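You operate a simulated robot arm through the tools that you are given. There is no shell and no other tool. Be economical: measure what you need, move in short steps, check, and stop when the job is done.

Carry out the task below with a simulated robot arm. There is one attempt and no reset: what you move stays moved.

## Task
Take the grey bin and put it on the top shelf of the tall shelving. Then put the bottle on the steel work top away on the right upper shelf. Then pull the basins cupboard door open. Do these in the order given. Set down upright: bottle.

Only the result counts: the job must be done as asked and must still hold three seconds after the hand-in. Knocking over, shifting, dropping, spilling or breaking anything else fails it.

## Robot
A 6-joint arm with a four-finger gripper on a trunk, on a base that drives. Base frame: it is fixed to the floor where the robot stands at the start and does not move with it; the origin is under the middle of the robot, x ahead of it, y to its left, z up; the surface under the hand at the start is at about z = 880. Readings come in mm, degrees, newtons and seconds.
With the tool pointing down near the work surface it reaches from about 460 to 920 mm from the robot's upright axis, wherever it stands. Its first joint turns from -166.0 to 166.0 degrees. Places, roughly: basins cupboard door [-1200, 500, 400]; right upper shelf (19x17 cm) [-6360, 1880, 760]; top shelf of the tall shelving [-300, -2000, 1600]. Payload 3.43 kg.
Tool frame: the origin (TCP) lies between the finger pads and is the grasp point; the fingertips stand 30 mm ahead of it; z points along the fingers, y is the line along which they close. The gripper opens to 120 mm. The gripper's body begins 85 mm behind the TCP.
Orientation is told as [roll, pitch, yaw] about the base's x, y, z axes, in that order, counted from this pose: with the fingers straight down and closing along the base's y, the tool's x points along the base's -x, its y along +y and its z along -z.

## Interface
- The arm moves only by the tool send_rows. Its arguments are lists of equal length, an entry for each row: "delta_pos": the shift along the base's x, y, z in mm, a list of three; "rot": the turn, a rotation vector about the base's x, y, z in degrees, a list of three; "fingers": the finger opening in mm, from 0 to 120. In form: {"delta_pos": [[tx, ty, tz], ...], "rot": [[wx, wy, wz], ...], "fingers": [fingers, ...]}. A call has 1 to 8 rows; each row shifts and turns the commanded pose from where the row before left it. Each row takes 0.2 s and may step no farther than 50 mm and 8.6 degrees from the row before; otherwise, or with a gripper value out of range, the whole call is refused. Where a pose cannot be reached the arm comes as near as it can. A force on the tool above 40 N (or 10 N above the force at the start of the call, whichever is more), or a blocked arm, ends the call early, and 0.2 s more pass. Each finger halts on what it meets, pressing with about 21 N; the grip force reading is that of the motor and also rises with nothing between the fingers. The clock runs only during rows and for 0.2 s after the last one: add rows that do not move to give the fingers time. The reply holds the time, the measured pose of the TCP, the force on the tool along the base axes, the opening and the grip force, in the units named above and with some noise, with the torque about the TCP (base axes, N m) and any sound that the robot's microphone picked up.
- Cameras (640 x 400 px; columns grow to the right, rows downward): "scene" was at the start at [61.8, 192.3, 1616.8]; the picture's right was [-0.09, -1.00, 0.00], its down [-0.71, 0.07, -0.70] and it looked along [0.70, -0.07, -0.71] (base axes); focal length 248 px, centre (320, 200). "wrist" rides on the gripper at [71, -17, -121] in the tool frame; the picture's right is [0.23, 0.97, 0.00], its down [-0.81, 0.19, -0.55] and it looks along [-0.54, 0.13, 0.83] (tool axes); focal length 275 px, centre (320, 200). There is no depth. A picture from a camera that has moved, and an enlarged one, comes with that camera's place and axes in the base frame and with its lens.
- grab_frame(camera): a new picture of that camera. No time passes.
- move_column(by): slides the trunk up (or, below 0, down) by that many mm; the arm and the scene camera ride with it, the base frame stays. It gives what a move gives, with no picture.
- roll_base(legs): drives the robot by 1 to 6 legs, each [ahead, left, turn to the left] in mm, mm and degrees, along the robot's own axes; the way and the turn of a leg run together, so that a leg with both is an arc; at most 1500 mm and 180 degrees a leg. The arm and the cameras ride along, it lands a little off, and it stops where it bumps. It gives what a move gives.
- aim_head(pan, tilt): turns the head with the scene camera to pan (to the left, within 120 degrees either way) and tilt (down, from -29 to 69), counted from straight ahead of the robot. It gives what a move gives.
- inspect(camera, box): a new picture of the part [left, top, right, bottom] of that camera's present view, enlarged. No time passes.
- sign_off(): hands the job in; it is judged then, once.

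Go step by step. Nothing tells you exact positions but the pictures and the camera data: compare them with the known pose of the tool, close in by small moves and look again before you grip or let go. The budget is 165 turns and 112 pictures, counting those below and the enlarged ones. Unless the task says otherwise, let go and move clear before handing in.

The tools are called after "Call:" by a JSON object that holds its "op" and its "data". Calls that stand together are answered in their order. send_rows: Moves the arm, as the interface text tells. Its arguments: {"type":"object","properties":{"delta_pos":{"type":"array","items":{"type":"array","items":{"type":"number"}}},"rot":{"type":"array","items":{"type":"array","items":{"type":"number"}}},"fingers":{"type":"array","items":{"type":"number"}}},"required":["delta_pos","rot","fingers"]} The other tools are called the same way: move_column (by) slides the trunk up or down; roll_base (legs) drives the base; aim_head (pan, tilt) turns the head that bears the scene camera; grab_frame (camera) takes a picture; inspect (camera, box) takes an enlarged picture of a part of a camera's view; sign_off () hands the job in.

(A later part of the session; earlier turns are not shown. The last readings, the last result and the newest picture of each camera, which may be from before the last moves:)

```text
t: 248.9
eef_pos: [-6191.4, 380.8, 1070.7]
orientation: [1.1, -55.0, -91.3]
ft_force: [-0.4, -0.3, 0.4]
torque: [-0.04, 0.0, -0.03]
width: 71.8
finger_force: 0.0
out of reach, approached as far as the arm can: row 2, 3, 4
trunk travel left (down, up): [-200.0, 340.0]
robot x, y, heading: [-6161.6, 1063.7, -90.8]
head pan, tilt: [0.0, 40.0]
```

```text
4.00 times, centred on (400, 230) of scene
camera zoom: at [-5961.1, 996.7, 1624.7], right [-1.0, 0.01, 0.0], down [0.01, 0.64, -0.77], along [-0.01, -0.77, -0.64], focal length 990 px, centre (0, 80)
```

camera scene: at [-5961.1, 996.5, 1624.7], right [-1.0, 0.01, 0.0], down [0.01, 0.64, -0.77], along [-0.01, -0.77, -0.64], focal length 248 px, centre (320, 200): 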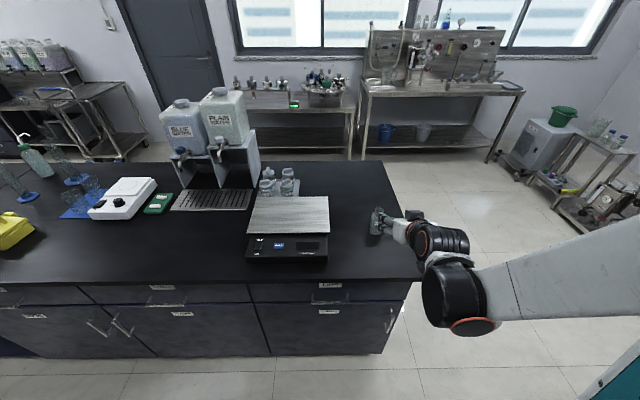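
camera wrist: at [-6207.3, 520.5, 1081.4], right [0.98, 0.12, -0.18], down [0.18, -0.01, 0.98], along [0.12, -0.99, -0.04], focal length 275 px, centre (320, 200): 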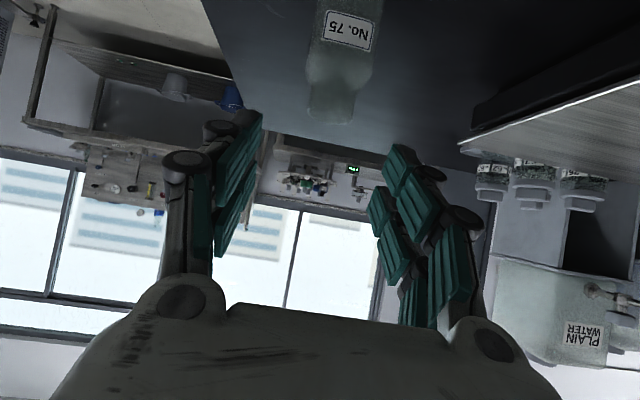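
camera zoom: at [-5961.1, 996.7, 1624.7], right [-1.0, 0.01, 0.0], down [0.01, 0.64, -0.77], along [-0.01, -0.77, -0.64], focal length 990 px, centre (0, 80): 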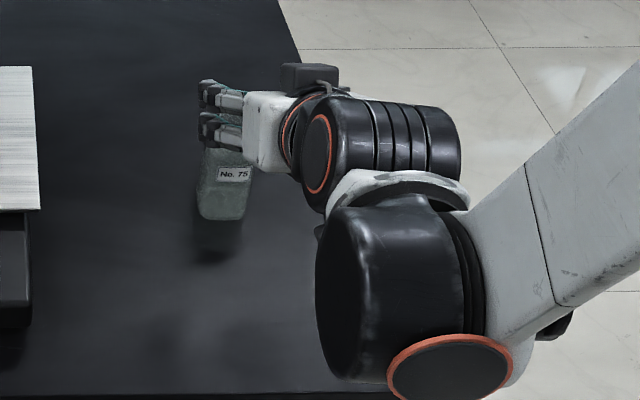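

The arm hits a limit lowering with this tilt; I use the trunk instead. Retreat slightly, lower the trunk ~103 mm, then advance.

Call:
{"op": "send_rows", "data": {"delta_pos": [[0, 40, 0], [0, 40, 0]], "rot": [[0, 0, 0], [0, 0, 0]], "fingers": [72, 72]}}

Call:
{"op": "move_column", "data": {"by": -105}}

Call:
{"op": "send_rows", "data": {"delta_pos": [[0, -30, 0], [0, -20, 0], [0, 0, 0]], "rot": [[0, 0, 0], [0, 0, 0], [0, 0, 0]], "fingers": [72, 72, 72]}}

Call:
{"op": "grab_frame", "data": {"camera": "wrist"}}

```text
t: 249.5
eef_pos: [-6191.7, 460.8, 1070.6]
orientation: [1.1, -55.0, -91.4]
ft_force: [0.8, 0.6, 1.5]
torque: [-0.04, 0.0, -0.03]
width: 72.5
finger_force: 0.0
trunk travel left (down, up): [-200.0, 340.0]
robot x, y, heading: [-6162.3, 1065.1, -90.8]
head pan, tilt: [0.0, 40.0]
```

```text
t: 250.9
eef_pos: [-6191.5, 459.1, 965.7]
orientation: [1.0, -55.0, -91.4]
ft_force: [-1.0, -0.1, -0.5]
torque: [-0.03, -0.04, 0.02]
width: 72.0
finger_force: 0.1
trunk travel left (down, up): [-95.0, 445.0]
robot x, y, heading: [-6162.3, 1063.6, -91.0]
head pan, tilt: [0.0, 40.0]
```

```text
t: 251.7
eef_pos: [-6192.4, 409.7, 965.0]
orientation: [1.1, -55.0, -91.3]
ft_force: [0.2, 0.4, 0.1]
torque: [-0.01, -0.01, -0.03]
width: 72.0
finger_force: 0.0
trunk travel left (down, up): [-95.0, 445.0]
robot x, y, heading: [-6159.0, 1065.0, -90.8]
head pan, tilt: [0.0, 40.0]
```

```text
39 pictures are left
camera wrist: at [-6207.5, 548.9, 975.8], right [0.98, 0.12, -0.18], down [0.18, -0.01, 0.98], along [0.12, -0.99, -0.04], focal length 275 px, centre (320, 200)
```

wrist: 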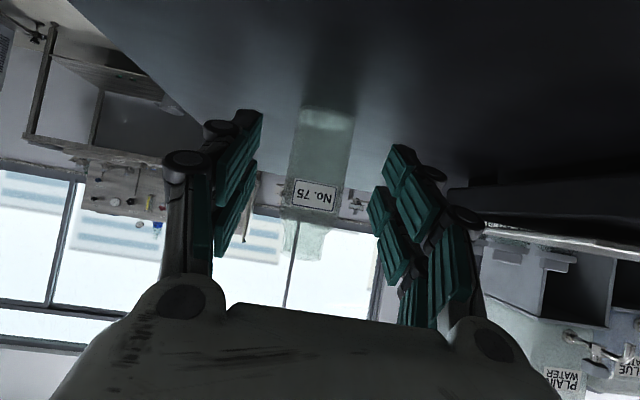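

The bottle sits between the fingers; I advance the remaining distance and close.

Call:
{"op": "send_rows", "data": {"delta_pos": [[4, -20, 0], [0, -22, 0], [0, -20, 0], [0, 0, 0]], "rot": [[0, 0, 0], [0, 0, 0], [0, 0, 0], [0, 0, 0]], "fingers": [72, 72, 72, 72]}}

Call:
{"op": "send_rows", "data": {"delta_pos": [[0, 0, 0], [0, 0, 0], [0, 0, 0]], "rot": [[0, 0, 0], [0, 0, 0], [0, 0, 0]], "fingers": [54, 46, 35]}}

Call:
{"op": "send_rows", "data": {"delta_pos": [[0, 0, 5], [0, 0, 10], [0, 0, 15], [0, 0, 20], [0, 0, 0]], "rot": [[0, 0, 0], [0, 0, 0], [0, 0, 0], [0, 0, 0], [0, 0, 0]], "fingers": [35, 35, 35, 35, 35]}}

Call:
{"op": "inspect", "data": {"camera": "scene", "box": [320, 150, 480, 250]}}

Call:
{"op": "grab_frame", "data": {"camera": "wrist"}}

```text
t: 252.7
eef_pos: [-6187.3, 346.5, 964.5]
orientation: [1.0, -55.1, -91.3]
ft_force: [0.0, 0.2, -0.1]
torque: [0.03, 0.01, -0.04]
width: 72.1
finger_force: 0.1
trunk travel left (down, up): [-95.0, 445.0]
robot x, y, heading: [-6162.2, 1063.2, -90.8]
head pan, tilt: [0.0, 40.0]
```

```text
t: 253.5
eef_pos: [-6187.1, 346.7, 965.2]
orientation: [1.0, -55.0, -91.4]
ft_force: [-0.1, -0.6, 0.4]
torque: [-0.03, 0.03, 0.03]
width: 44.8
finger_force: 21.4
trunk travel left (down, up): [-95.0, 445.0]
robot x, y, heading: [-6162.3, 1063.3, -91.0]
head pan, tilt: [0.0, 40.0]
```

```text
t: 254.7
eef_pos: [-6188.3, 347.8, 1015.5]
orientation: [1.1, -55.0, -91.3]
ft_force: [0.4, 0.4, -0.8]
torque: [-0.05, 0.01, 0.02]
width: 44.7
finger_force: 21.3
trunk travel left (down, up): [-95.0, 445.0]
robot x, y, heading: [-6160.9, 1066.3, -90.9]
head pan, tilt: [0.0, 40.0]
```

```text
4.00 times, centred on (400, 200) of scene
camera zoom: at [-5961.1, 997.0, 1519.7], right [-1.0, 0.01, 0.0], down [0.01, 0.64, -0.77], along [-0.01, -0.77, -0.64], focal length 990 px, centre (0, 200)
```

zoom: 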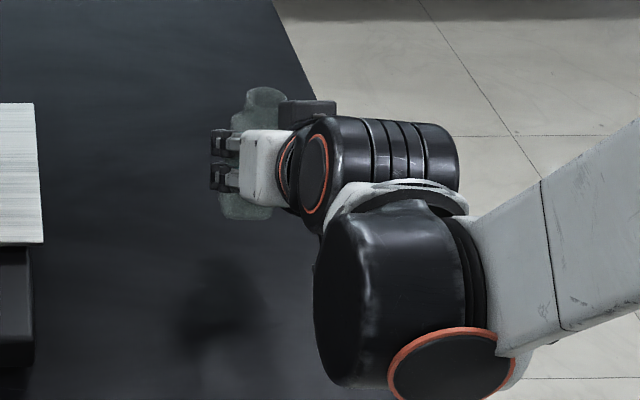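

```text
37 pictures are left
camera wrist: at [-6203.8, 487.3, 1026.4], right [0.98, 0.12, -0.18], down [0.18, -0.01, 0.98], along [0.12, -0.99, -0.04], focal length 275 px, centre (320, 200)
```

wrist: 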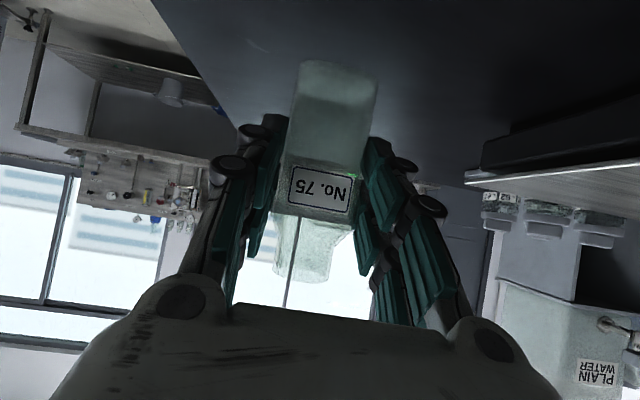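

The bottle is held upright by the tilted hand (base ≈65 mm below TCP). I lift, retract, move clear of the island and turn back to the rack.

Call:
{"op": "send_rows", "data": {"delta_pos": [[0, 20, 35], [0, 25, 35], [0, 30, 30], [0, 35, 20], [0, 35, 10], [0, 0, 0]], "rot": [[0, 0, 0], [0, 0, 0], [0, 0, 0], [0, 0, 0], [0, 0, 0], [0, 0, 0]], "fingers": [35, 35, 35, 35, 35, 35]}}

Call:
{"op": "roll_base", "data": {"legs": [[115, -275, 0], [0, 0, -90], [0, 0, -89]]}}

Call:
{"op": "aim_head", "data": {"pan": -10, "tilt": 40}}

Call:
{"op": "grab_frame", "data": {"camera": "scene"}}

```text
t: 256.1
eef_pos: [-6187.7, 494.4, 1145.9]
orientation: [1.0, -55.1, -91.3]
ft_force: [0.1, 0.9, -0.4]
torque: [0.01, 0.03, -0.02]
width: 44.9
finger_force: 20.9
trunk travel left (down, up): [-95.0, 445.0]
robot x, y, heading: [-6162.7, 1065.5, -90.8]
head pan, tilt: [0.0, 40.0]
```

```text
t: 265.7
eef_pos: [-6422.0, 1524.5, 1145.1]
orientation: [1.0, -55.1, 89.8]
ft_force: [0.1, -0.2, -0.3]
torque: [-0.02, 0.0, 0.02]
width: 44.4
finger_force: 21.3
trunk travel left (down, up): [-95.0, 445.0]
robot x, y, heading: [-6436.5, 954.3, 90.3]
head pan, tilt: [0.0, 40.0]
```

```text
t: 266.4
eef_pos: [-6421.8, 1523.4, 1145.1]
orientation: [1.1, -55.1, 89.8]
ft_force: [-0.1, -0.2, -0.7]
torque: [-0.02, -0.01, -0.01]
width: 44.7
finger_force: 21.2
trunk travel left (down, up): [-95.0, 445.0]
robot x, y, heading: [-6437.7, 951.2, 90.4]
head pan, tilt: [-10.0, 40.0]
```

```text
36 pictures are left
camera scene: at [-6621.8, 1014.9, 1519.7], right [0.99, -0.17, 0.0], down [-0.11, -0.63, -0.77], along [0.13, 0.76, -0.64], focal length 248 px, centre (320, 200)
```

scene: 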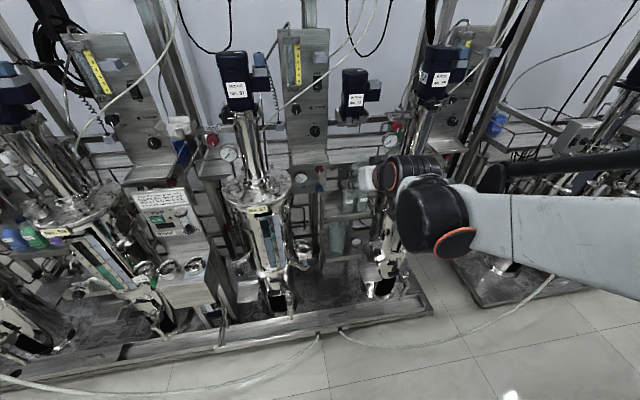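

Good view of the gap now. I zoom on the shelf to refine its geometry.

Call:
{"op": "inspect", "data": {"camera": "scene", "box": [300, 145, 420, 220]}}

Call:
{"op": "grab_frame", "data": {"camera": "wrist"}}

```text
5.33 times, centred on (360, 182) of scene
camera zoom: at [-6621.8, 1014.9, 1519.7], right [0.99, -0.17, 0.0], down [-0.11, -0.63, -0.77], along [0.13, 0.76, -0.64], focal length 1320 px, centre (107, 293)
```

zoom: 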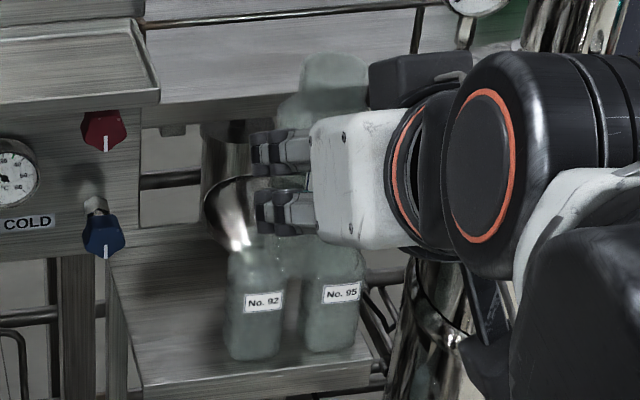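

```text
34 pictures are left
camera wrist: at [-6402.9, 1384.1, 1156.2], right [-0.97, -0.14, -0.18], down [-0.18, 0.01, 0.98], along [-0.14, 0.99, -0.04], focal length 275 px, centre (320, 200)
```

wrist: 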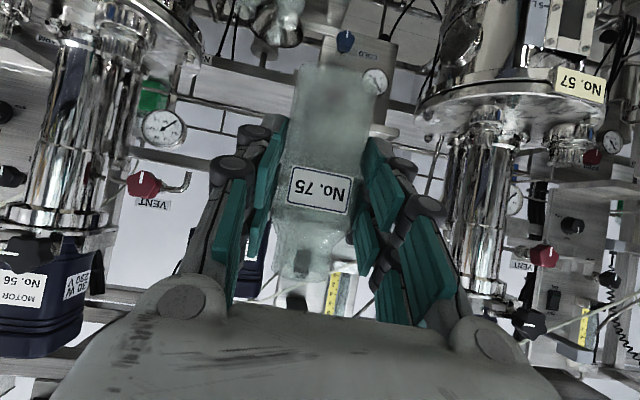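

Shelf refined: front edge y≈1795, left edge x≈−6455; bottle 92's left side x≈−6378. I'll place at about (−6424, 1822), with the hand yawed ~30° so the right finger stays clear. First rotate the tool here, then drive up.

Call:
{"op": "send_rows", "data": {"delta_pos": [[-5, 0, 0], [-5, 0, 0], [-4, 0, 0], [-4, 0, 0], [0, 0, 0]], "rot": [[0, 0, -8], [0, 0, -8], [0, 0, -8], [0, 0, -7], [0, 0, 0]], "fingers": [35, 35, 35, 35, 35]}}

Call:
{"op": "roll_base", "data": {"legs": [[80, 0, 0]]}}

Call:
{"op": "move_column", "data": {"by": -95}}

Call:
{"op": "inspect", "data": {"camera": "scene", "box": [220, 90, 460, 240]}}

```text
t: 267.6
eef_pos: [-6439.4, 1523.8, 1145.0]
orientation: [1.0, -55.0, 58.6]
ft_force: [-0.9, 0.5, 0.0]
torque: [0.02, 0.0, 0.02]
width: 44.8
finger_force: 20.9
trunk travel left (down, up): [-95.0, 445.0]
robot x, y, heading: [-6438.9, 954.6, 90.5]
head pan, tilt: [-10.0, 40.0]
```

```text
t: 268.7
eef_pos: [-6441.3, 1604.2, 1144.9]
orientation: [0.9, -55.0, 58.7]
ft_force: [-0.4, 0.5, -0.3]
torque: [-0.03, -0.01, -0.01]
width: 44.6
finger_force: 21.4
trunk travel left (down, up): [-95.0, 445.0]
robot x, y, heading: [-6437.5, 1033.3, 90.4]
head pan, tilt: [-10.0, 40.0]
```

```text
t: 270.0
eef_pos: [-6440.9, 1603.8, 1050.8]
orientation: [0.9, -55.0, 58.7]
ft_force: [1.1, 0.2, -0.1]
torque: [-0.04, 0.07, 0.04]
width: 44.6
finger_force: 21.0
trunk travel left (down, up): [0.0, 540.0]
robot x, y, heading: [-6440.1, 1029.9, 90.2]
head pan, tilt: [-10.0, 40.0]
```

```text
2.67 times, centred on (340, 165) of scene
camera zoom: at [-6628.8, 1095.9, 1425.6], right [1.0, -0.09, 0.0], down [-0.06, -0.63, -0.77], along [0.07, 0.77, -0.64], focal length 660 px, centre (267, 293)
```

zoom: 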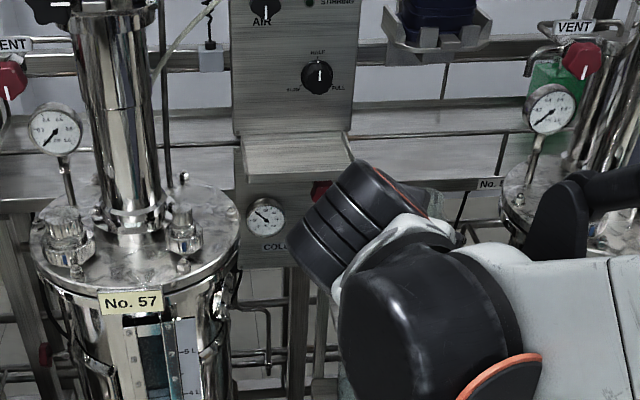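

Call:
{"op": "send_rows", "data": {"delta_pos": [[0, 18, -35], [0, 18, -35], [0, 18, -35], [0, 18, -35], [0, 18, -30], [0, 0, 0]], "rot": [[0, 0, 0], [0, 0, 0], [0, 0, 0], [0, 0, 0], [0, 0, 0], [0, 0, 0]], "fingers": [35, 35, 35, 35, 35, 35]}}

Call:
{"op": "inspect", "data": {"camera": "scene", "box": [280, 130, 440, 230]}}

Call:
{"op": "grab_frame", "data": {"camera": "wrist"}}

```text
t: 271.4
eef_pos: [-6440.7, 1693.9, 877.9]
orientation: [1.1, -55.0, 58.9]
ft_force: [0.3, 0.5, -0.5]
torque: [-0.01, 0.01, -0.01]
width: 44.8
finger_force: 20.7
trunk travel left (down, up): [0.0, 540.0]
robot x, y, heading: [-6440.1, 1032.4, 90.2]
head pan, tilt: [-10.0, 40.0]
```

```text
4.00 times, centred on (360, 180) of scene
camera zoom: at [-6622.4, 1095.4, 1424.7], right [0.99, -0.17, 0.0], down [-0.11, -0.63, -0.77], along [0.13, 0.75, -0.64], focal length 990 px, centre (160, 280)
```

zoom: 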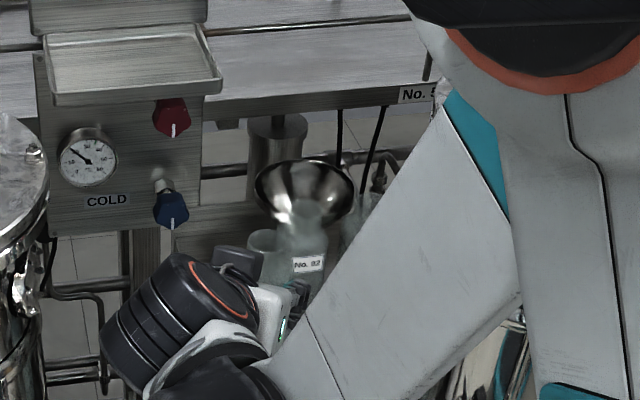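

```text
31 pictures are left
camera wrist: at [-6496.3, 1565.3, 890.0], right [-0.91, 0.38, -0.18], down [-0.15, 0.1, 0.98], along [0.39, 0.92, -0.04], focal length 275 px, centre (320, 200)
```

wrist: 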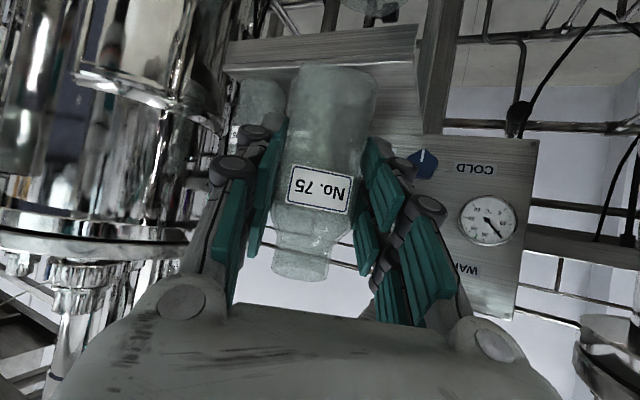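

The arm reaches the needed height. I lower a bit and advance in small steps over the shelf's left front.

Call:
{"op": "send_rows", "data": {"delta_pos": [[0, 0, -25], [0, 30, 0], [0, 30, 0], [0, 20, 0], [0, 0, 0]], "rot": [[0, 0, 0], [0, 0, 0], [0, 0, 0], [0, 0, 0], [0, 0, 0]], "fingers": [35, 35, 35, 35, 35]}}

Call:
{"op": "inspect", "data": {"camera": "scene", "box": [300, 160, 380, 210]}}

Call:
{"op": "grab_frame", "data": {"camera": "wrist"}}

```text
t: 272.6
eef_pos: [-6439.9, 1775.0, 856.1]
orientation: [0.9, -55.0, 58.8]
ft_force: [0.3, -0.4, 0.0]
torque: [0.0, 0.02, -0.02]
width: 44.8
finger_force: 20.7
trunk travel left (down, up): [0.0, 540.0]
robot x, y, heading: [-6434.3, 1032.4, 90.0]
head pan, tilt: [-10.0, 40.0]
```

```text
8.00 times, centred on (340, 185) of scene
camera zoom: at [-6622.3, 1095.1, 1424.7], right [0.99, -0.17, 0.0], down [-0.11, -0.63, -0.77], along [0.13, 0.75, -0.64], focal length 1981 px, centre (160, 320)
```

zoom: 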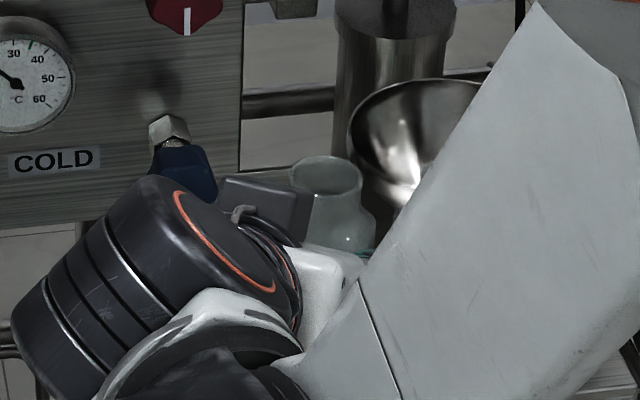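

```text
29 pictures are left
camera wrist: at [-6496.5, 1645.8, 866.0], right [-0.91, 0.38, -0.18], down [-0.15, 0.1, 0.98], along [0.39, 0.92, -0.04], focal length 275 px, centre (320, 200)
```

wrist: 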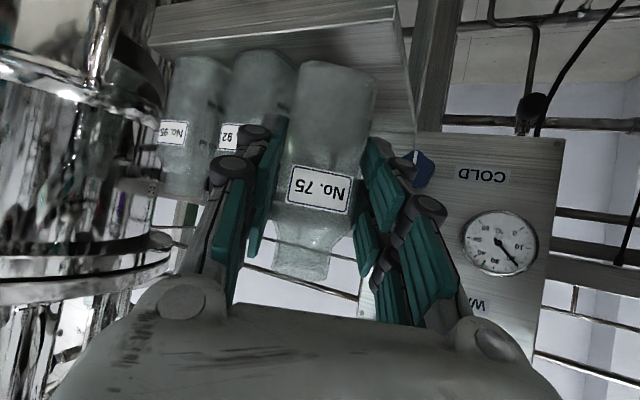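

The view is clear: shelf left edge x≈−6461, bottle 92's near side x≈−6377. I advance to the target spot above the shelf.

Call:
{"op": "send_rows", "data": {"delta_pos": [[0, 15, 0], [2, 14, 0], [7, 8, 0], [0, 0, 0]], "rot": [[0, 0, 0], [0, 0, 0], [0, 0, 0], [0, 0, 0]], "fingers": [35, 35, 35, 35]}}

Call:
{"op": "grab_frame", "data": {"camera": "wrist"}}

```text
t: 273.6
eef_pos: [-6431.1, 1811.2, 855.6]
orientation: [1.0, -55.0, 58.7]
ft_force: [-0.1, 0.4, -0.9]
torque: [-0.01, 0.04, 0.0]
width: 44.7
finger_force: 21.3
trunk travel left (down, up): [0.0, 540.0]
robot x, y, heading: [-6436.1, 1032.5, 90.3]
head pan, tilt: [-10.0, 40.0]
```

```text
28 pictures are left
camera wrist: at [-6487.0, 1682.3, 866.5], right [-0.91, 0.38, -0.18], down [-0.15, 0.1, 0.98], along [0.39, 0.92, -0.04], focal length 275 px, centre (320, 200)
```

wrist: 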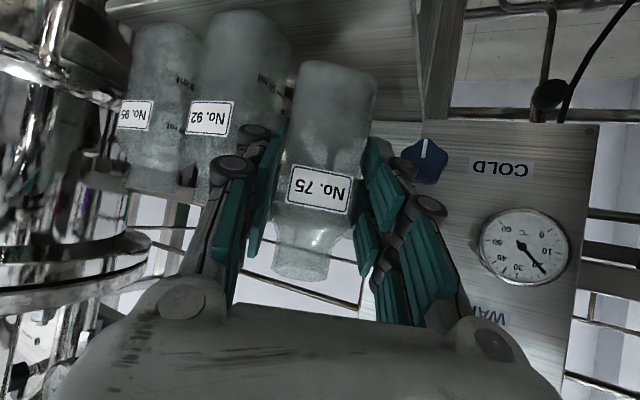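

Call:
{"op": "send_rows", "data": {"delta_pos": [[0, 0, -8], [0, 0, -8], [0, 0, -4], [0, 0, 0]], "rot": [[0, 0, 0], [0, 0, 0], [0, 0, 0], [0, 0, 0]], "fingers": [35, 35, 35, 35]}}

Call:
{"op": "send_rows", "data": {"delta_pos": [[0, 0, -2], [0, 0, -2], [0, 0, 0]], "rot": [[0, 0, 0], [0, 0, 0], [0, 0, 0]], "fingers": [35, 35, 35]}}

Call:
{"op": "grab_frame", "data": {"camera": "wrist"}}

```text
t: 274.6
eef_pos: [-6431.9, 1810.6, 834.7]
orientation: [1.1, -54.9, 58.7]
ft_force: [1.1, -0.3, -0.3]
torque: [-0.05, 0.0, 0.0]
width: 44.8
finger_force: 21.1
trunk travel left (down, up): [0.0, 540.0]
robot x, y, heading: [-6437.1, 1029.8, 90.3]
head pan, tilt: [-10.0, 40.0]
```

```text
t: 275.4
eef_pos: [-6431.7, 1811.8, 831.5]
orientation: [1.0, -55.0, 58.8]
ft_force: [0.6, 0.4, -0.1]
torque: [0.0, -0.01, 0.02]
width: 45.1
finger_force: 20.9
trunk travel left (down, up): [0.0, 540.0]
robot x, y, heading: [-6438.0, 1030.9, 90.3]
head pan, tilt: [-10.0, 40.0]
```

```text
27 pictures are left
camera wrist: at [-6487.3, 1681.6, 842.1], right [-0.91, 0.38, -0.18], down [-0.15, 0.1, 0.98], along [0.39, 0.92, -0.04], focal length 275 px, centre (320, 200)
```

wrist: 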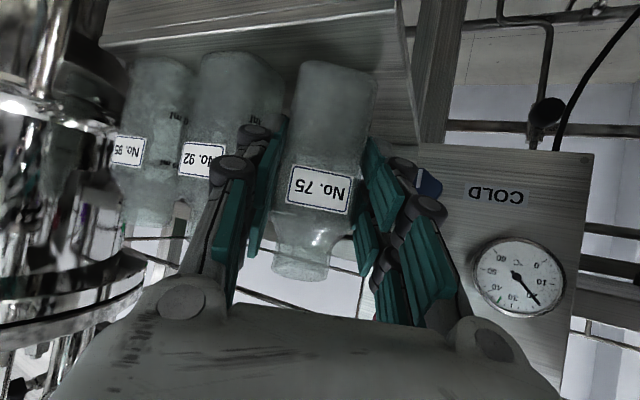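

Call:
{"op": "send_rows", "data": {"delta_pos": [[0, 0, -2], [0, 0, -2], [0, 0, 0]], "rot": [[0, 0, 0], [0, 0, 0], [0, 0, 0]], "fingers": [35, 35, 35]}}

Call:
{"op": "send_rows", "data": {"delta_pos": [[0, 0, -2], [0, 0, 0]], "rot": [[0, 0, 0], [0, 0, 0]], "fingers": [35, 35]}}

```text
t: 276.2
eef_pos: [-6431.9, 1811.5, 828.0]
orientation: [0.9, -55.0, 58.7]
ft_force: [0.3, 1.0, -1.5]
torque: [0.0, -0.04, 0.02]
width: 44.7
finger_force: 20.9
trunk travel left (down, up): [0.0, 540.0]
robot x, y, heading: [-6435.4, 1033.1, 90.3]
head pan, tilt: [-10.0, 40.0]
```

```text
t: 276.8
eef_pos: [-6431.6, 1810.8, 827.7]
orientation: [1.0, -55.0, 58.8]
ft_force: [0.2, 3.1, 8.6]
torque: [0.22, -0.23, 0.05]
width: 45.1
finger_force: 20.9
trunk travel left (down, up): [0.0, 540.0]
robot x, y, heading: [-6437.3, 1034.8, 90.5]
head pan, tilt: [-10.0, 40.0]
```

The bottle has touched the shelf (z≈762). I relieve slightly and open only a little, then look.

Call:
{"op": "send_rows", "data": {"delta_pos": [[0, 0, 0.8], [0, 0, 0], [0, 0, 0]], "rot": [[0, 0, 0], [0, 0, 0], [0, 0, 0]], "fingers": [42, 48, 53]}}

Call:
{"op": "grab_frame", "data": {"camera": "wrist"}}

```text
t: 277.6
eef_pos: [-6431.1, 1811.0, 825.1]
orientation: [1.0, -55.1, 58.7]
ft_force: [-0.9, 0.3, -0.7]
torque: [-0.01, 0.0, -0.02]
width: 53.3
finger_force: 0.0
trunk travel left (down, up): [0.0, 540.0]
robot x, y, heading: [-6438.3, 1034.2, 90.6]
head pan, tilt: [-10.0, 40.0]
```

```text
26 pictures are left
camera wrist: at [-6487.3, 1681.6, 837.1], right [-0.91, 0.38, -0.18], down [-0.15, 0.1, 0.98], along [0.39, 0.92, -0.04], focal length 275 px, centre (320, 200)
```

wrist: 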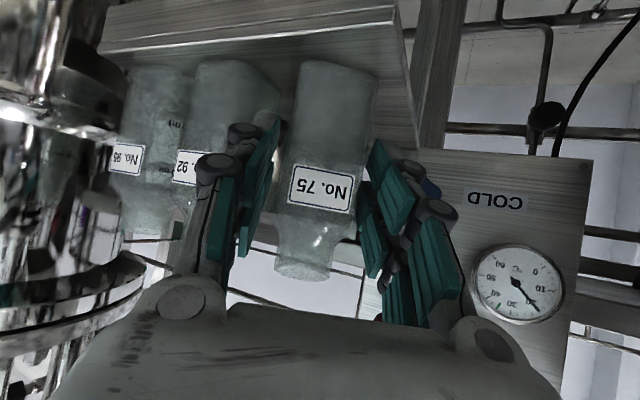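

The bottle stands free. I withdraw along the finger direction.

Call:
{"op": "send_rows", "data": {"delta_pos": [[-5, -8.7, 0], [-10, -17.4, 0], [-12, -20.8, 0], [-10, -22, 5], [0, 0, 0]], "rot": [[0, 0, 0], [0, 0, 0], [0, 0, 0], [0, 0, 0], [0, 0, 0]], "fingers": [53, 53, 53, 53, 53]}}

Call:
{"op": "grab_frame", "data": {"camera": "wrist"}}

```text
t: 278.8
eef_pos: [-6469.4, 1740.9, 830.8]
orientation: [1.0, -55.0, 58.7]
ft_force: [1.2, -1.1, -0.2]
torque: [0.0, -0.01, 0.0]
width: 53.0
finger_force: 0.0
trunk travel left (down, up): [0.0, 540.0]
robot x, y, heading: [-6436.8, 1031.0, 90.3]
head pan, tilt: [-10.0, 40.0]
```

```text
25 pictures are left
camera wrist: at [-6524.9, 1612.5, 842.1], right [-0.91, 0.38, -0.18], down [-0.15, 0.1, 0.98], along [0.39, 0.92, -0.04], focal length 275 px, centre (320, 200)
```

wrist: 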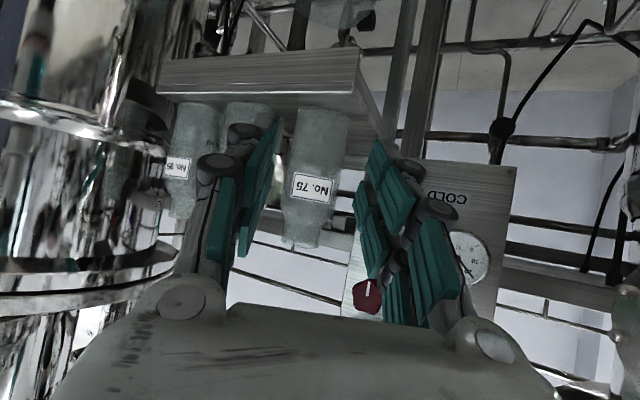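

Bottle upright on the shelf. I retrace the way out and back the base away.

Call:
{"op": "send_rows", "data": {"delta_pos": [[10, -30, 15], [10, -22, 30], [5, -18, 35], [0, -18, 35], [0, -18, 35], [0, -18, 35], [0, -18, 35], [0, 0, 0]], "rot": [[0, 0, 0], [0, 0, 0], [0, 0, 0], [0, 0, 0], [0, 0, 0], [0, 0, 0], [0, 0, 0], [0, 0, 0]], "fingers": [53, 53, 53, 53, 53, 53, 53, 53]}}

Call:
{"op": "roll_base", "data": {"legs": [[-90, 0, 0]]}}

Call:
{"op": "inspect", "data": {"camera": "scene", "box": [280, 110, 440, 210]}}

```text
t: 280.6
eef_pos: [-6443.8, 1598.2, 1053.3]
orientation: [1.1, -55.0, 58.7]
ft_force: [0.3, 0.1, -0.6]
torque: [0.03, 0.0, 0.04]
width: 53.0
finger_force: 0.1
trunk travel left (down, up): [0.0, 540.0]
robot x, y, heading: [-6435.6, 1032.0, 90.3]
head pan, tilt: [-10.0, 40.0]
```

```text
t: 281.7
eef_pos: [-6443.4, 1510.6, 1050.6]
orientation: [1.0, -55.0, 58.6]
ft_force: [0.5, 0.7, -0.5]
torque: [-0.01, -0.04, -0.04]
width: 53.2
finger_force: 0.1
trunk travel left (down, up): [0.0, 540.0]
robot x, y, heading: [-6439.5, 942.9, 90.2]
head pan, tilt: [-10.0, 40.0]
```

```text
4.00 times, centred on (360, 160) of scene
camera zoom: at [-6571.5, 981.1, 1432.0], right [0.68, -0.73, 0.0], down [-0.42, -0.39, -0.82], along [0.6, 0.55, -0.58], focal length 990 px, centre (160, 360)
```

zoom: 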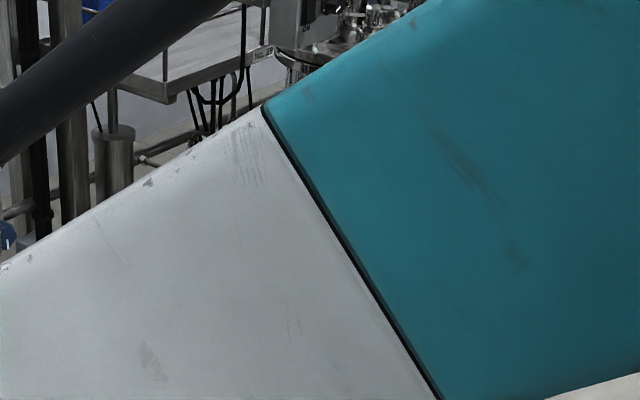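

The head was nudged by the arm but that's fine. Next I turn east and drive along the north aisle toward the basins cupboard.

Call:
{"op": "roll_base", "data": {"legs": [[0, 0, -90.2], [1500, 0, 0], [1000, 0, 0]]}}

Call:
{"op": "aim_head", "data": {"pan": 0, "tilt": 20}}

Call:
{"op": "grab_frame", "data": {"camera": "scene"}}

```text
t: 297.8
eef_pos: [-3364.2, 961.7, 1052.2]
orientation: [1.2, -55.0, -31.6]
ft_force: [0.4, 0.2, -0.7]
torque: [0.0, -0.03, 0.02]
width: 53.0
finger_force: 0.0
trunk travel left (down, up): [0.0, 540.0]
robot x, y, heading: [-3933.8, 958.2, -0.6]
head pan, tilt: [-10.0, 40.0]
```

```text
t: 298.6
eef_pos: [-3362.6, 961.8, 1052.2]
orientation: [1.1, -55.0, -31.7]
ft_force: [0.4, -0.9, 0.3]
torque: [0.01, 0.03, 0.0]
width: 52.8
finger_force: 0.1
trunk travel left (down, up): [0.0, 540.0]
robot x, y, heading: [-3933.6, 957.8, -0.4]
head pan, tilt: [0.0, 20.0]
```

```text
23 pictures are left
camera scene: at [-3878.0, 1099.7, 1456.2], right [-0.64, -0.77, 0.0], down [-0.26, 0.22, -0.94], along [0.72, -0.6, -0.34], focal length 248 px, centre (320, 200)
```

scene: 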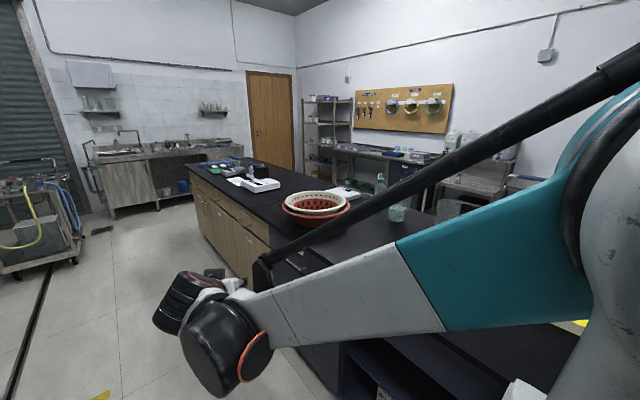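

Call:
{"op": "inspect", "data": {"camera": "scene", "box": [180, 160, 308, 240]}}

Call:
{"op": "send_rows", "data": {"delta_pos": [[0, 0, 0], [0, 0, 0], [0, 0, 0], [0, 0, 0]], "rot": [[0, 0, 8], [0, 0, 8], [0, 0, 8], [0, 0, 7]], "fingers": [60, 60, 60, 60]}}

Call:
{"op": "roll_base", "data": {"legs": [[0, 0, 0.4], [1500, 0, 0], [1200, 0, 0]]}}

```text
5.00 times, centred on (244, 200) of scene
camera zoom: at [-3878.0, 1099.7, 1456.2], right [-0.64, -0.77, 0.0], down [-0.26, 0.22, -0.94], along [0.72, -0.6, -0.34], focal length 1238 px, centre (700, 200)
```

zoom: 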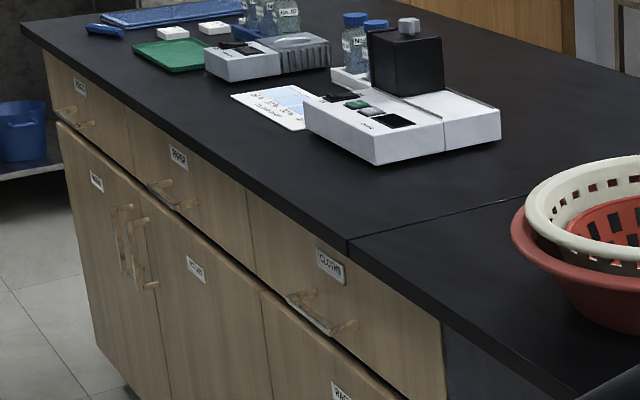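

```text
t: 299.6
eef_pos: [-3366.4, 969.2, 1051.7]
orientation: [1.1, -55.0, 0.1]
ft_force: [0.8, 0.3, -0.4]
torque: [0.03, 0.0, -0.03]
width: 60.0
finger_force: 0.1
trunk travel left (down, up): [0.0, 540.0]
robot x, y, heading: [-3933.3, 958.9, -0.0]
head pan, tilt: [0.0, 20.0]
```

```text
t: 313.1
eef_pos: [-651.2, 997.8, 1052.5]
orientation: [1.1, -54.9, 0.6]
ft_force: [-0.4, -0.2, -0.9]
torque: [0.02, -0.02, -0.02]
width: 60.0
finger_force: 0.0
trunk travel left (down, up): [0.0, 540.0]
robot x, y, heading: [-1219.0, 984.9, 1.2]
head pan, tilt: [0.0, 20.0]
```

I back away from the island, then turn to face its cupboards.

Call:
{"op": "roll_base", "data": {"legs": [[0, 280, 0], [0, 0, -91.2]]}}

Call:
{"op": "aim_head", "data": {"pan": -5, "tilt": 40}}

Call:
{"op": "grab_frame", "data": {"camera": "scene"}}

```text
t: 318.9
eef_pos: [-1217.2, 694.6, 1051.4]
orientation: [1.1, -55.0, -90.2]
ft_force: [-0.5, 0.4, 0.1]
torque: [0.03, -0.04, -0.03]
width: 60.1
finger_force: 0.1
trunk travel left (down, up): [0.0, 540.0]
robot x, y, heading: [-1225.0, 1265.3, -89.7]
head pan, tilt: [0.0, 20.0]
```

```text
t: 319.7
eef_pos: [-1216.7, 694.5, 1053.4]
orientation: [1.1, -54.9, -90.1]
ft_force: [-0.1, -0.3, 1.0]
torque: [-0.02, 0.01, 0.02]
width: 59.9
finger_force: 0.1
trunk travel left (down, up): [0.0, 540.0]
robot x, y, heading: [-1225.8, 1265.9, -89.4]
head pan, tilt: [-5.0, 40.0]
```

```text
21 pictures are left
camera scene: at [-1100.2, 1230.4, 1456.2], right [-0.57, 0.82, 0.0], down [0.28, 0.2, -0.94], along [-0.77, -0.54, -0.34], focal length 248 px, centre (320, 200)
```

scene: 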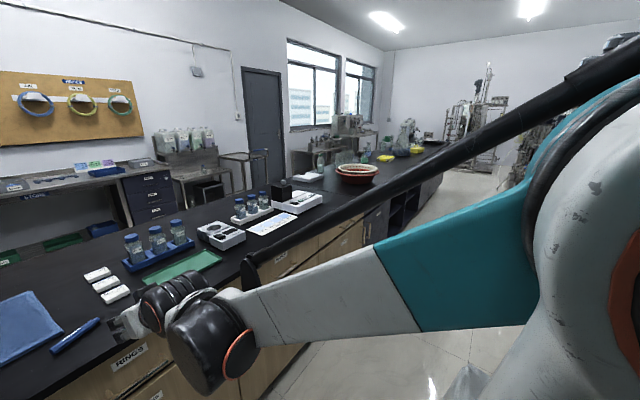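

The arm crowds the head; I bring the hand back to vertical to free it and look down at the cupboard front.

Call:
{"op": "send_rows", "data": {"delta_pos": [[0, 0, 0], [0, 0, 0], [0, 0, 0], [0, 0, 0], [0, 0, 0], [0, 0, 0], [0, 0, 0]], "rot": [[8, 0, 0], [8, 0, 0], [8, 0, 0], [8, 0, 0], [8, 0, 0], [8, 0, 0], [7, 0, 0]], "fingers": [60, 60, 60, 60, 60, 60, 60]}}

Call:
{"op": "aim_head", "data": {"pan": 5, "tilt": 45}}

Call:
{"op": "grab_frame", "data": {"camera": "scene"}}

```text
t: 321.3
eef_pos: [-1216.8, 695.5, 1051.3]
orientation: [1.0, 0.2, -90.1]
ft_force: [-0.2, -0.1, 0.6]
torque: [0.0, 0.01, -0.01]
width: 60.1
finger_force: 0.1
trunk travel left (down, up): [0.0, 540.0]
robot x, y, heading: [-1223.9, 1262.3, -89.5]
head pan, tilt: [-5.0, 40.0]
```

```text
t: 322.0
eef_pos: [-1216.3, 693.1, 1051.7]
orientation: [1.0, 0.1, -90.0]
ft_force: [0.7, 0.3, 0.3]
torque: [0.04, 0.02, -0.02]
width: 60.1
finger_force: 0.1
trunk travel left (down, up): [0.0, 540.0]
robot x, y, heading: [-1227.2, 1259.1, -89.8]
head pan, tilt: [5.0, 45.0]
```

```text
20 pictures are left
camera scene: at [-1016.2, 1202.7, 1417.5], right [-1.0, -0.1, 0.0], down [-0.07, 0.7, -0.71], along [0.07, -0.7, -0.71], focal length 248 px, centre (320, 200)
```

scene: 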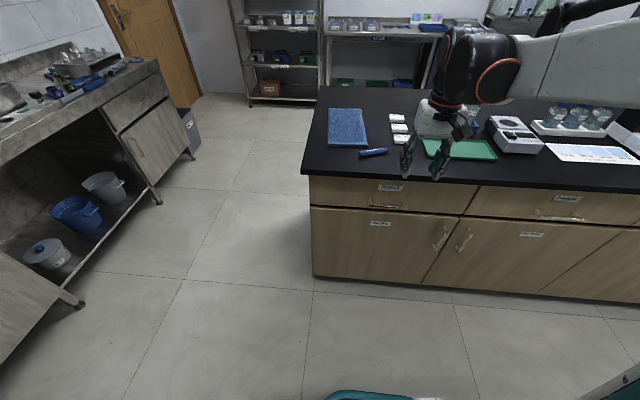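

Call:
{"op": "inspect", "data": {"camera": "scene", "box": [300, 175, 492, 295]}}

Call:
{"op": "inspect", "data": {"camera": "scene", "box": [416, 205, 496, 255]}}

```text
3.33 times, centred on (396, 235) of scene
camera zoom: at [-1016.2, 1202.7, 1417.5], right [-1.0, -0.1, 0.0], down [-0.07, 0.7, -0.71], along [0.07, -0.7, -0.71], focal length 825 px, centre (67, 83)
```

zoom: 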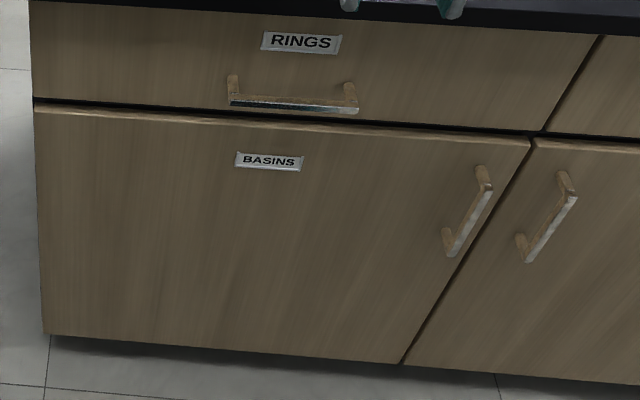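

```text
8.00 times, centred on (456, 230) of scene
camera zoom: at [-1016.2, 1202.7, 1417.5], right [-1.0, -0.1, 0.0], down [-0.07, 0.7, -0.71], along [0.07, -0.7, -0.71], focal length 1981 px, centre (-768, -40)
```

zoom: 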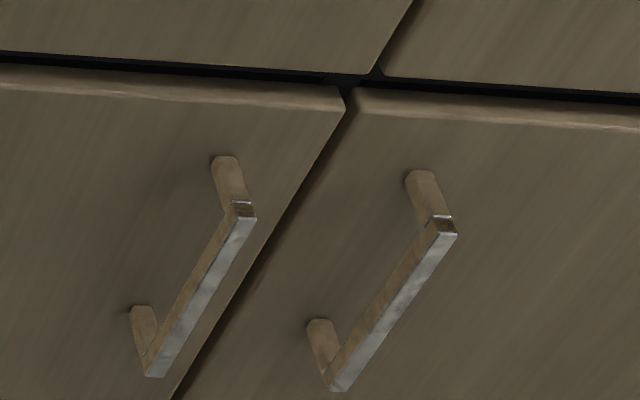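

The BASINS door is the east one: hinge near x≈−914, vertical bar handle at x≈−1432, y≈590, z≈545–678. I reposition the base and bring the hand, tilted, down in front of the handle.

Call:
{"op": "roll_base", "data": {"legs": [[-165, -75, 0]]}}

Call:
{"op": "send_rows", "data": {"delta_pos": [[-18, -15, -42], [-18, -15, -42], [-18, -15, -42], [-18, -15, -42], [-18, -15, -42], [-18, -15, -42], [-18, -15, -42]], "rot": [[-6, 0, 0], [-6, 0, 0], [-6, 0, 0], [-6, 0, 0], [-6, 0, 0], [-5, 0, 0], [-5, 0, 0]], "fingers": [60, 60, 60, 60, 60, 60, 60]}}

```text
t: 323.6
eef_pos: [-1292.4, 858.0, 1052.0]
orientation: [1.0, 0.0, -90.0]
ft_force: [0.1, -0.3, -0.5]
torque: [0.05, -0.01, -0.01]
width: 60.1
finger_force: 0.1
trunk travel left (down, up): [0.0, 540.0]
robot x, y, heading: [-1301.8, 1426.9, -89.4]
head pan, tilt: [5.0, 45.0]
```

```text
t: 325.1
eef_pos: [-1419.4, 754.6, 757.4]
orientation: [0.9, -40.1, -90.0]
ft_force: [0.3, 0.2, 0.6]
torque: [0.01, -0.02, -0.02]
width: 59.8
finger_force: 0.0
trunk travel left (down, up): [0.0, 540.0]
robot x, y, heading: [-1300.1, 1423.1, -89.5]
head pan, tilt: [5.0, 45.0]
```

Call:
{"op": "send_rows", "data": {"delta_pos": [[-6, -15, -40], [-6, -15, -40], [0, -15, -37], [0, 0, 0]], "rot": [[0, 0, 0], [0, 0, 0], [0, 0, 0], [0, 0, 0]], "fingers": [60, 60, 60, 60]}}

Call:
{"op": "grab_frame", "data": {"camera": "wrist"}}

Call:
{"op": "grab_frame", "data": {"camera": "scene"}}

```text
t: 326.1
eef_pos: [-1433.0, 700.0, 644.9]
orientation: [1.0, -39.8, -89.9]
ft_force: [0.1, -0.4, -0.9]
torque: [-0.02, 0.01, 0.03]
width: 60.0
finger_force: 0.0
out of reach, approached as far as the arm can: row 2, 3
trunk travel left (down, up): [0.0, 540.0]
robot x, y, heading: [-1300.5, 1426.0, -89.4]
head pan, tilt: [5.0, 45.0]
```

```text
17 pictures are left
camera wrist: at [-1451.4, 832.0, 692.3], right [0.97, 0.19, -0.13], down [0.18, -0.27, 0.95], along [0.14, -0.95, -0.29], focal length 275 px, centre (320, 200)
```

wrist: 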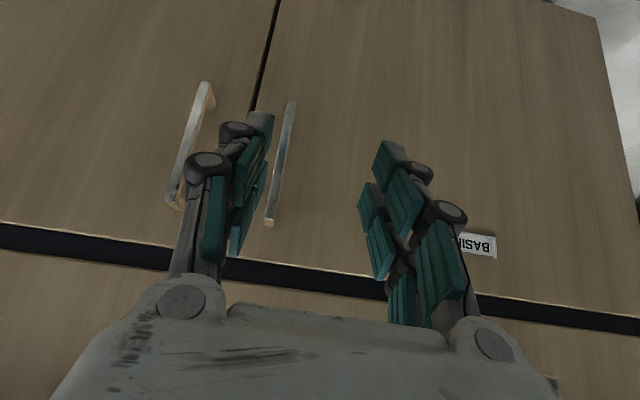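

```text
16 pictures are left
camera scene: at [-1092.4, 1366.1, 1417.5], right [-1.0, -0.1, 0.0], down [-0.07, 0.7, -0.71], along [0.07, -0.7, -0.71], focal length 248 px, centre (320, 200)
```

scene: 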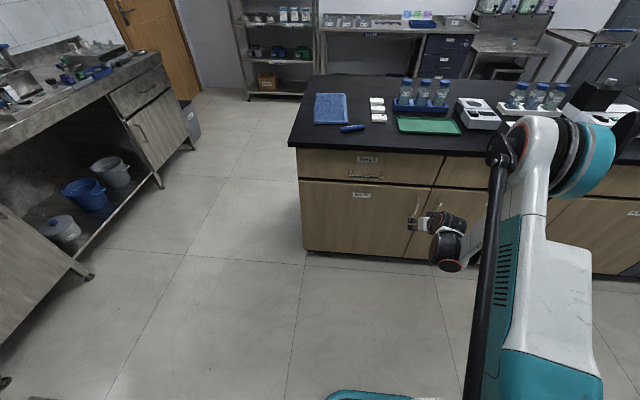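

Two-view fix: bar handle at x≈−1459, y≈550, z≈495–635, door face y≈525. I centre the hand on it and move closer.

Call:
{"op": "send_rows", "data": {"delta_pos": [[-13, 0, 0], [-13, 0, 0], [0, -25, -10], [0, -25, -10], [0, 0, 0]], "rot": [[0, 0, 0], [0, 0, 0], [0, 0, 0], [0, 0, 0], [0, 0, 0]], "fingers": [55, 55, 55, 55, 55]}}

Call:
{"op": "roll_base", "data": {"legs": [[50, 0, 0]]}}

Call:
{"op": "grab_frame", "data": {"camera": "wrist"}}

```text
t: 327.4
eef_pos: [-1459.8, 649.8, 626.8]
orientation: [1.0, -40.0, -90.0]
ft_force: [0.6, 1.1, 0.5]
torque: [0.0, 0.0, 0.03]
width: 55.2
finger_force: 0.0
trunk travel left (down, up): [0.0, 540.0]
robot x, y, heading: [-1302.7, 1424.9, -89.8]
head pan, tilt: [5.0, 45.0]
```

```text
t: 328.3
eef_pos: [-1458.5, 599.1, 626.7]
orientation: [1.1, -40.0, -90.1]
ft_force: [-0.9, 0.7, 0.1]
torque: [-0.01, -0.02, 0.03]
width: 55.0
finger_force: 0.0
trunk travel left (down, up): [0.0, 540.0]
robot x, y, heading: [-1304.2, 1377.6, -89.6]
head pan, tilt: [5.0, 45.0]
```

```text
15 pictures are left
camera wrist: at [-1477.8, 731.9, 673.9], right [0.97, 0.19, -0.13], down [0.18, -0.26, 0.95], along [0.14, -0.95, -0.29], focal length 275 px, centre (320, 200)
```

wrist: 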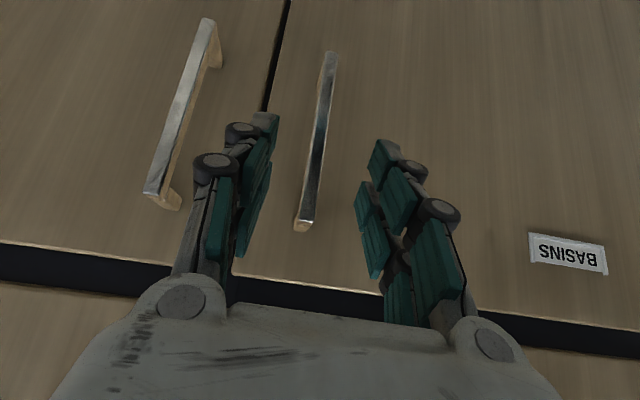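

The bar is between the fingers. I advance the last 40 mm and close.

Call:
{"op": "send_rows", "data": {"delta_pos": [[0, -14, -8], [0, -14, -8], [0, -12, -6], [0, 0, 0]], "rot": [[0, 0, 0], [0, 0, 0], [0, 0, 0], [0, 0, 0]], "fingers": [50, 50, 50, 50]}}

Call:
{"op": "send_rows", "data": {"delta_pos": [[0, 0, 0], [0, 0, 0], [0, 0, 0]], "rot": [[0, 0, 0], [0, 0, 0], [0, 0, 0]], "fingers": [25, 0, 0]}}

Call:
{"op": "grab_frame", "data": {"camera": "wrist"}}

```text
t: 329.3
eef_pos: [-1459.3, 558.8, 604.6]
orientation: [1.0, -40.1, -90.1]
ft_force: [0.0, 0.0, 0.2]
torque: [0.01, 0.0, -0.04]
width: 50.2
finger_force: 0.0
trunk travel left (down, up): [0.0, 540.0]
robot x, y, heading: [-1301.7, 1377.4, -89.3]
head pan, tilt: [5.0, 45.0]
```

```text
t: 330.1
eef_pos: [-1458.8, 560.3, 604.1]
orientation: [1.0, -40.0, -90.0]
ft_force: [1.0, 0.6, -0.6]
torque: [0.04, 0.17, 0.09]
width: 11.0
finger_force: 44.5
trunk travel left (down, up): [0.0, 540.0]
robot x, y, heading: [-1302.2, 1375.3, -89.5]
head pan, tilt: [5.0, 45.0]
```

```text
14 pictures are left
camera wrist: at [-1477.9, 691.8, 651.4], right [0.97, 0.19, -0.13], down [0.18, -0.26, 0.95], along [0.14, -0.95, -0.29], focal length 275 px, centre (320, 200)
```

wrist: 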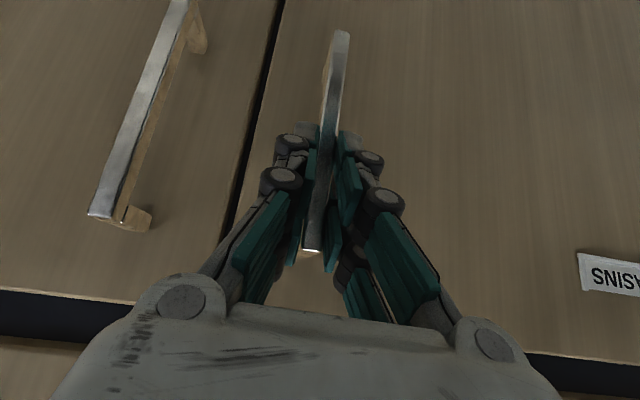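

Firm grip on the handle. I pull along the door's arc in small steps with matching yaw.

Call:
{"op": "send_rows", "data": {"delta_pos": [[1, 19, 0], [2.7, 19.4, 0], [6.4, 38, 0], [0, 0, 0]], "rot": [[0, 0, -2], [0, 0, -2], [0, 0, -4], [0, 0, 0]], "fingers": [0, 0, 0, 0]}}

```text
t: 331.1
eef_pos: [-1448.5, 631.3, 604.6]
orientation: [1.0, -39.6, -98.0]
ft_force: [9.8, -1.9, -19.4]
torque: [0.45, 0.08, 0.43]
width: 10.8
finger_force: 44.6
out of reach, approached as far as the arm can: row 3
trunk travel left (down, up): [0.0, 540.0]
robot x, y, heading: [-1299.1, 1377.6, -89.7]
head pan, tilt: [5.0, 45.0]
```

The arm reaches its low limit when retracting, so I let the base do the pull, rotating about the hinge.

Call:
{"op": "roll_base", "data": {"legs": [[-34, 74, -5]]}}

```text
t: 332.7
eef_pos: [-1435.9, 678.9, 605.2]
orientation: [1.0, -39.6, -102.9]
ft_force: [0.0, 1.2, -7.8]
torque: [-0.27, 0.42, 0.26]
width: 10.8
finger_force: 44.8
trunk travel left (down, up): [0.0, 540.0]
robot x, y, heading: [-1222.9, 1411.0, -94.6]
head pan, tilt: [5.0, 45.0]
stopped in leg 1: the force on the tool passed its limit at 40 N (the readings are from after the stop); the commanded pose is now the measured one
```

Call:
{"op": "roll_base", "data": {"legs": [[-27, 60, -4]]}}

Call:
{"op": "grab_frame", "data": {"camera": "scene"}}

```text
t: 333.7
eef_pos: [-1424.1, 716.6, 605.2]
orientation: [1.1, -39.7, -106.9]
ft_force: [8.5, -2.2, -12.1]
torque: [0.49, 0.06, 0.35]
width: 11.0
finger_force: 44.1
trunk travel left (down, up): [0.0, 540.0]
robot x, y, heading: [-1160.6, 1428.8, -98.2]
head pan, tilt: [5.0, 45.0]
```

```text
13 pictures are left
camera scene: at [-965.0, 1335.3, 1417.3], right [-1.0, 0.06, 0.0], down [0.04, 0.71, -0.71], along [-0.04, -0.7, -0.71], focal length 248 px, centre (320, 200)
```

scene: 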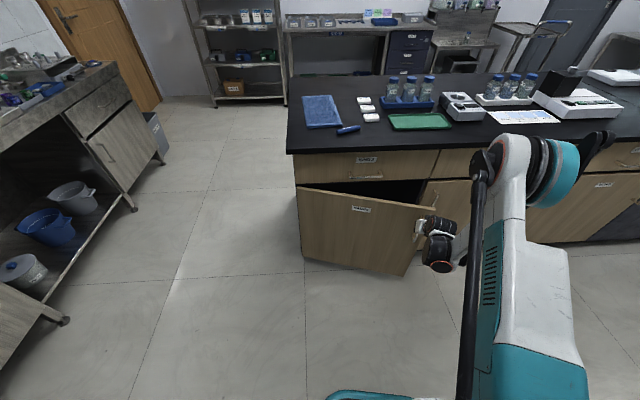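

The door is opening. I continue with the same arc.

Call:
{"op": "roll_base", "data": {"legs": [[-27, 60, -4], [-27, 60, -4]]}}

```text
t: 335.2
eef_pos: [-1390.9, 787.0, 605.5]
orientation: [1.2, -39.5, -115.0]
ft_force: [-0.5, 0.3, -10.2]
torque: [0.6, 0.08, 0.06]
width: 10.7
finger_force: 44.1
trunk travel left (down, up): [0.0, 540.0]
robot x, y, heading: [-1034.9, 1455.5, -106.2]
head pan, tilt: [5.0, 45.0]
```

The door is ~25° open, but the cart limits further base travel this way. I release the handle, then will hook the door from inside and push it wider.

Call:
{"op": "send_rows", "data": {"delta_pos": [[0, 0, 0], [0, 0, 0], [6, 14, 12], [8, 18, 20], [10, 20, 35], [0, 0, 45], [0, 0, 45], [0, 0, 40]], "rot": [[0, 0, 0], [0, 0, 0], [0, 0, 0], [0, 0, 0], [0, 0, 0], [0, 0, 0], [0, 0, 0], [0, 0, 0]], "fingers": [30, 50, 50, 50, 50, 50, 50, 40]}}

Call:
{"op": "grab_frame", "data": {"camera": "scene"}}

```text
t: 337.0
eef_pos: [-1374.0, 825.0, 811.0]
orientation: [1.2, -39.5, -114.9]
ft_force: [0.3, -0.7, 0.0]
torque: [0.01, 0.0, 0.01]
width: 39.8
finger_force: 0.0
out of reach, approached as far as the arm can: row 3, 4
trunk travel left (down, up): [0.0, 540.0]
robot x, y, heading: [-1033.5, 1454.6, -106.5]
head pan, tilt: [5.0, 45.0]
```

```text
12 pictures are left
camera scene: at [-851.1, 1337.5, 1417.5], right [-0.98, 0.2, 0.0], down [0.14, 0.69, -0.71], along [-0.14, -0.69, -0.71], focal length 248 px, centre (320, 200)
```

scene: 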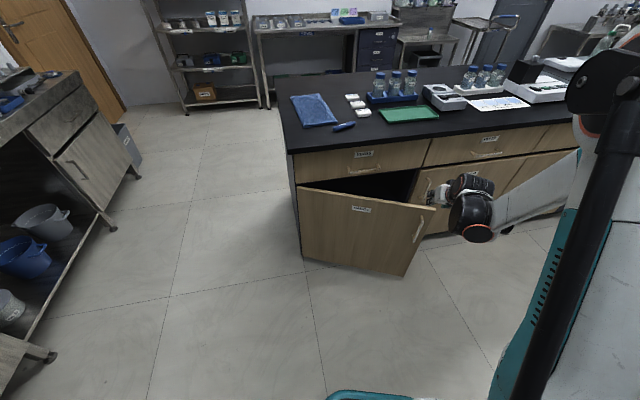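

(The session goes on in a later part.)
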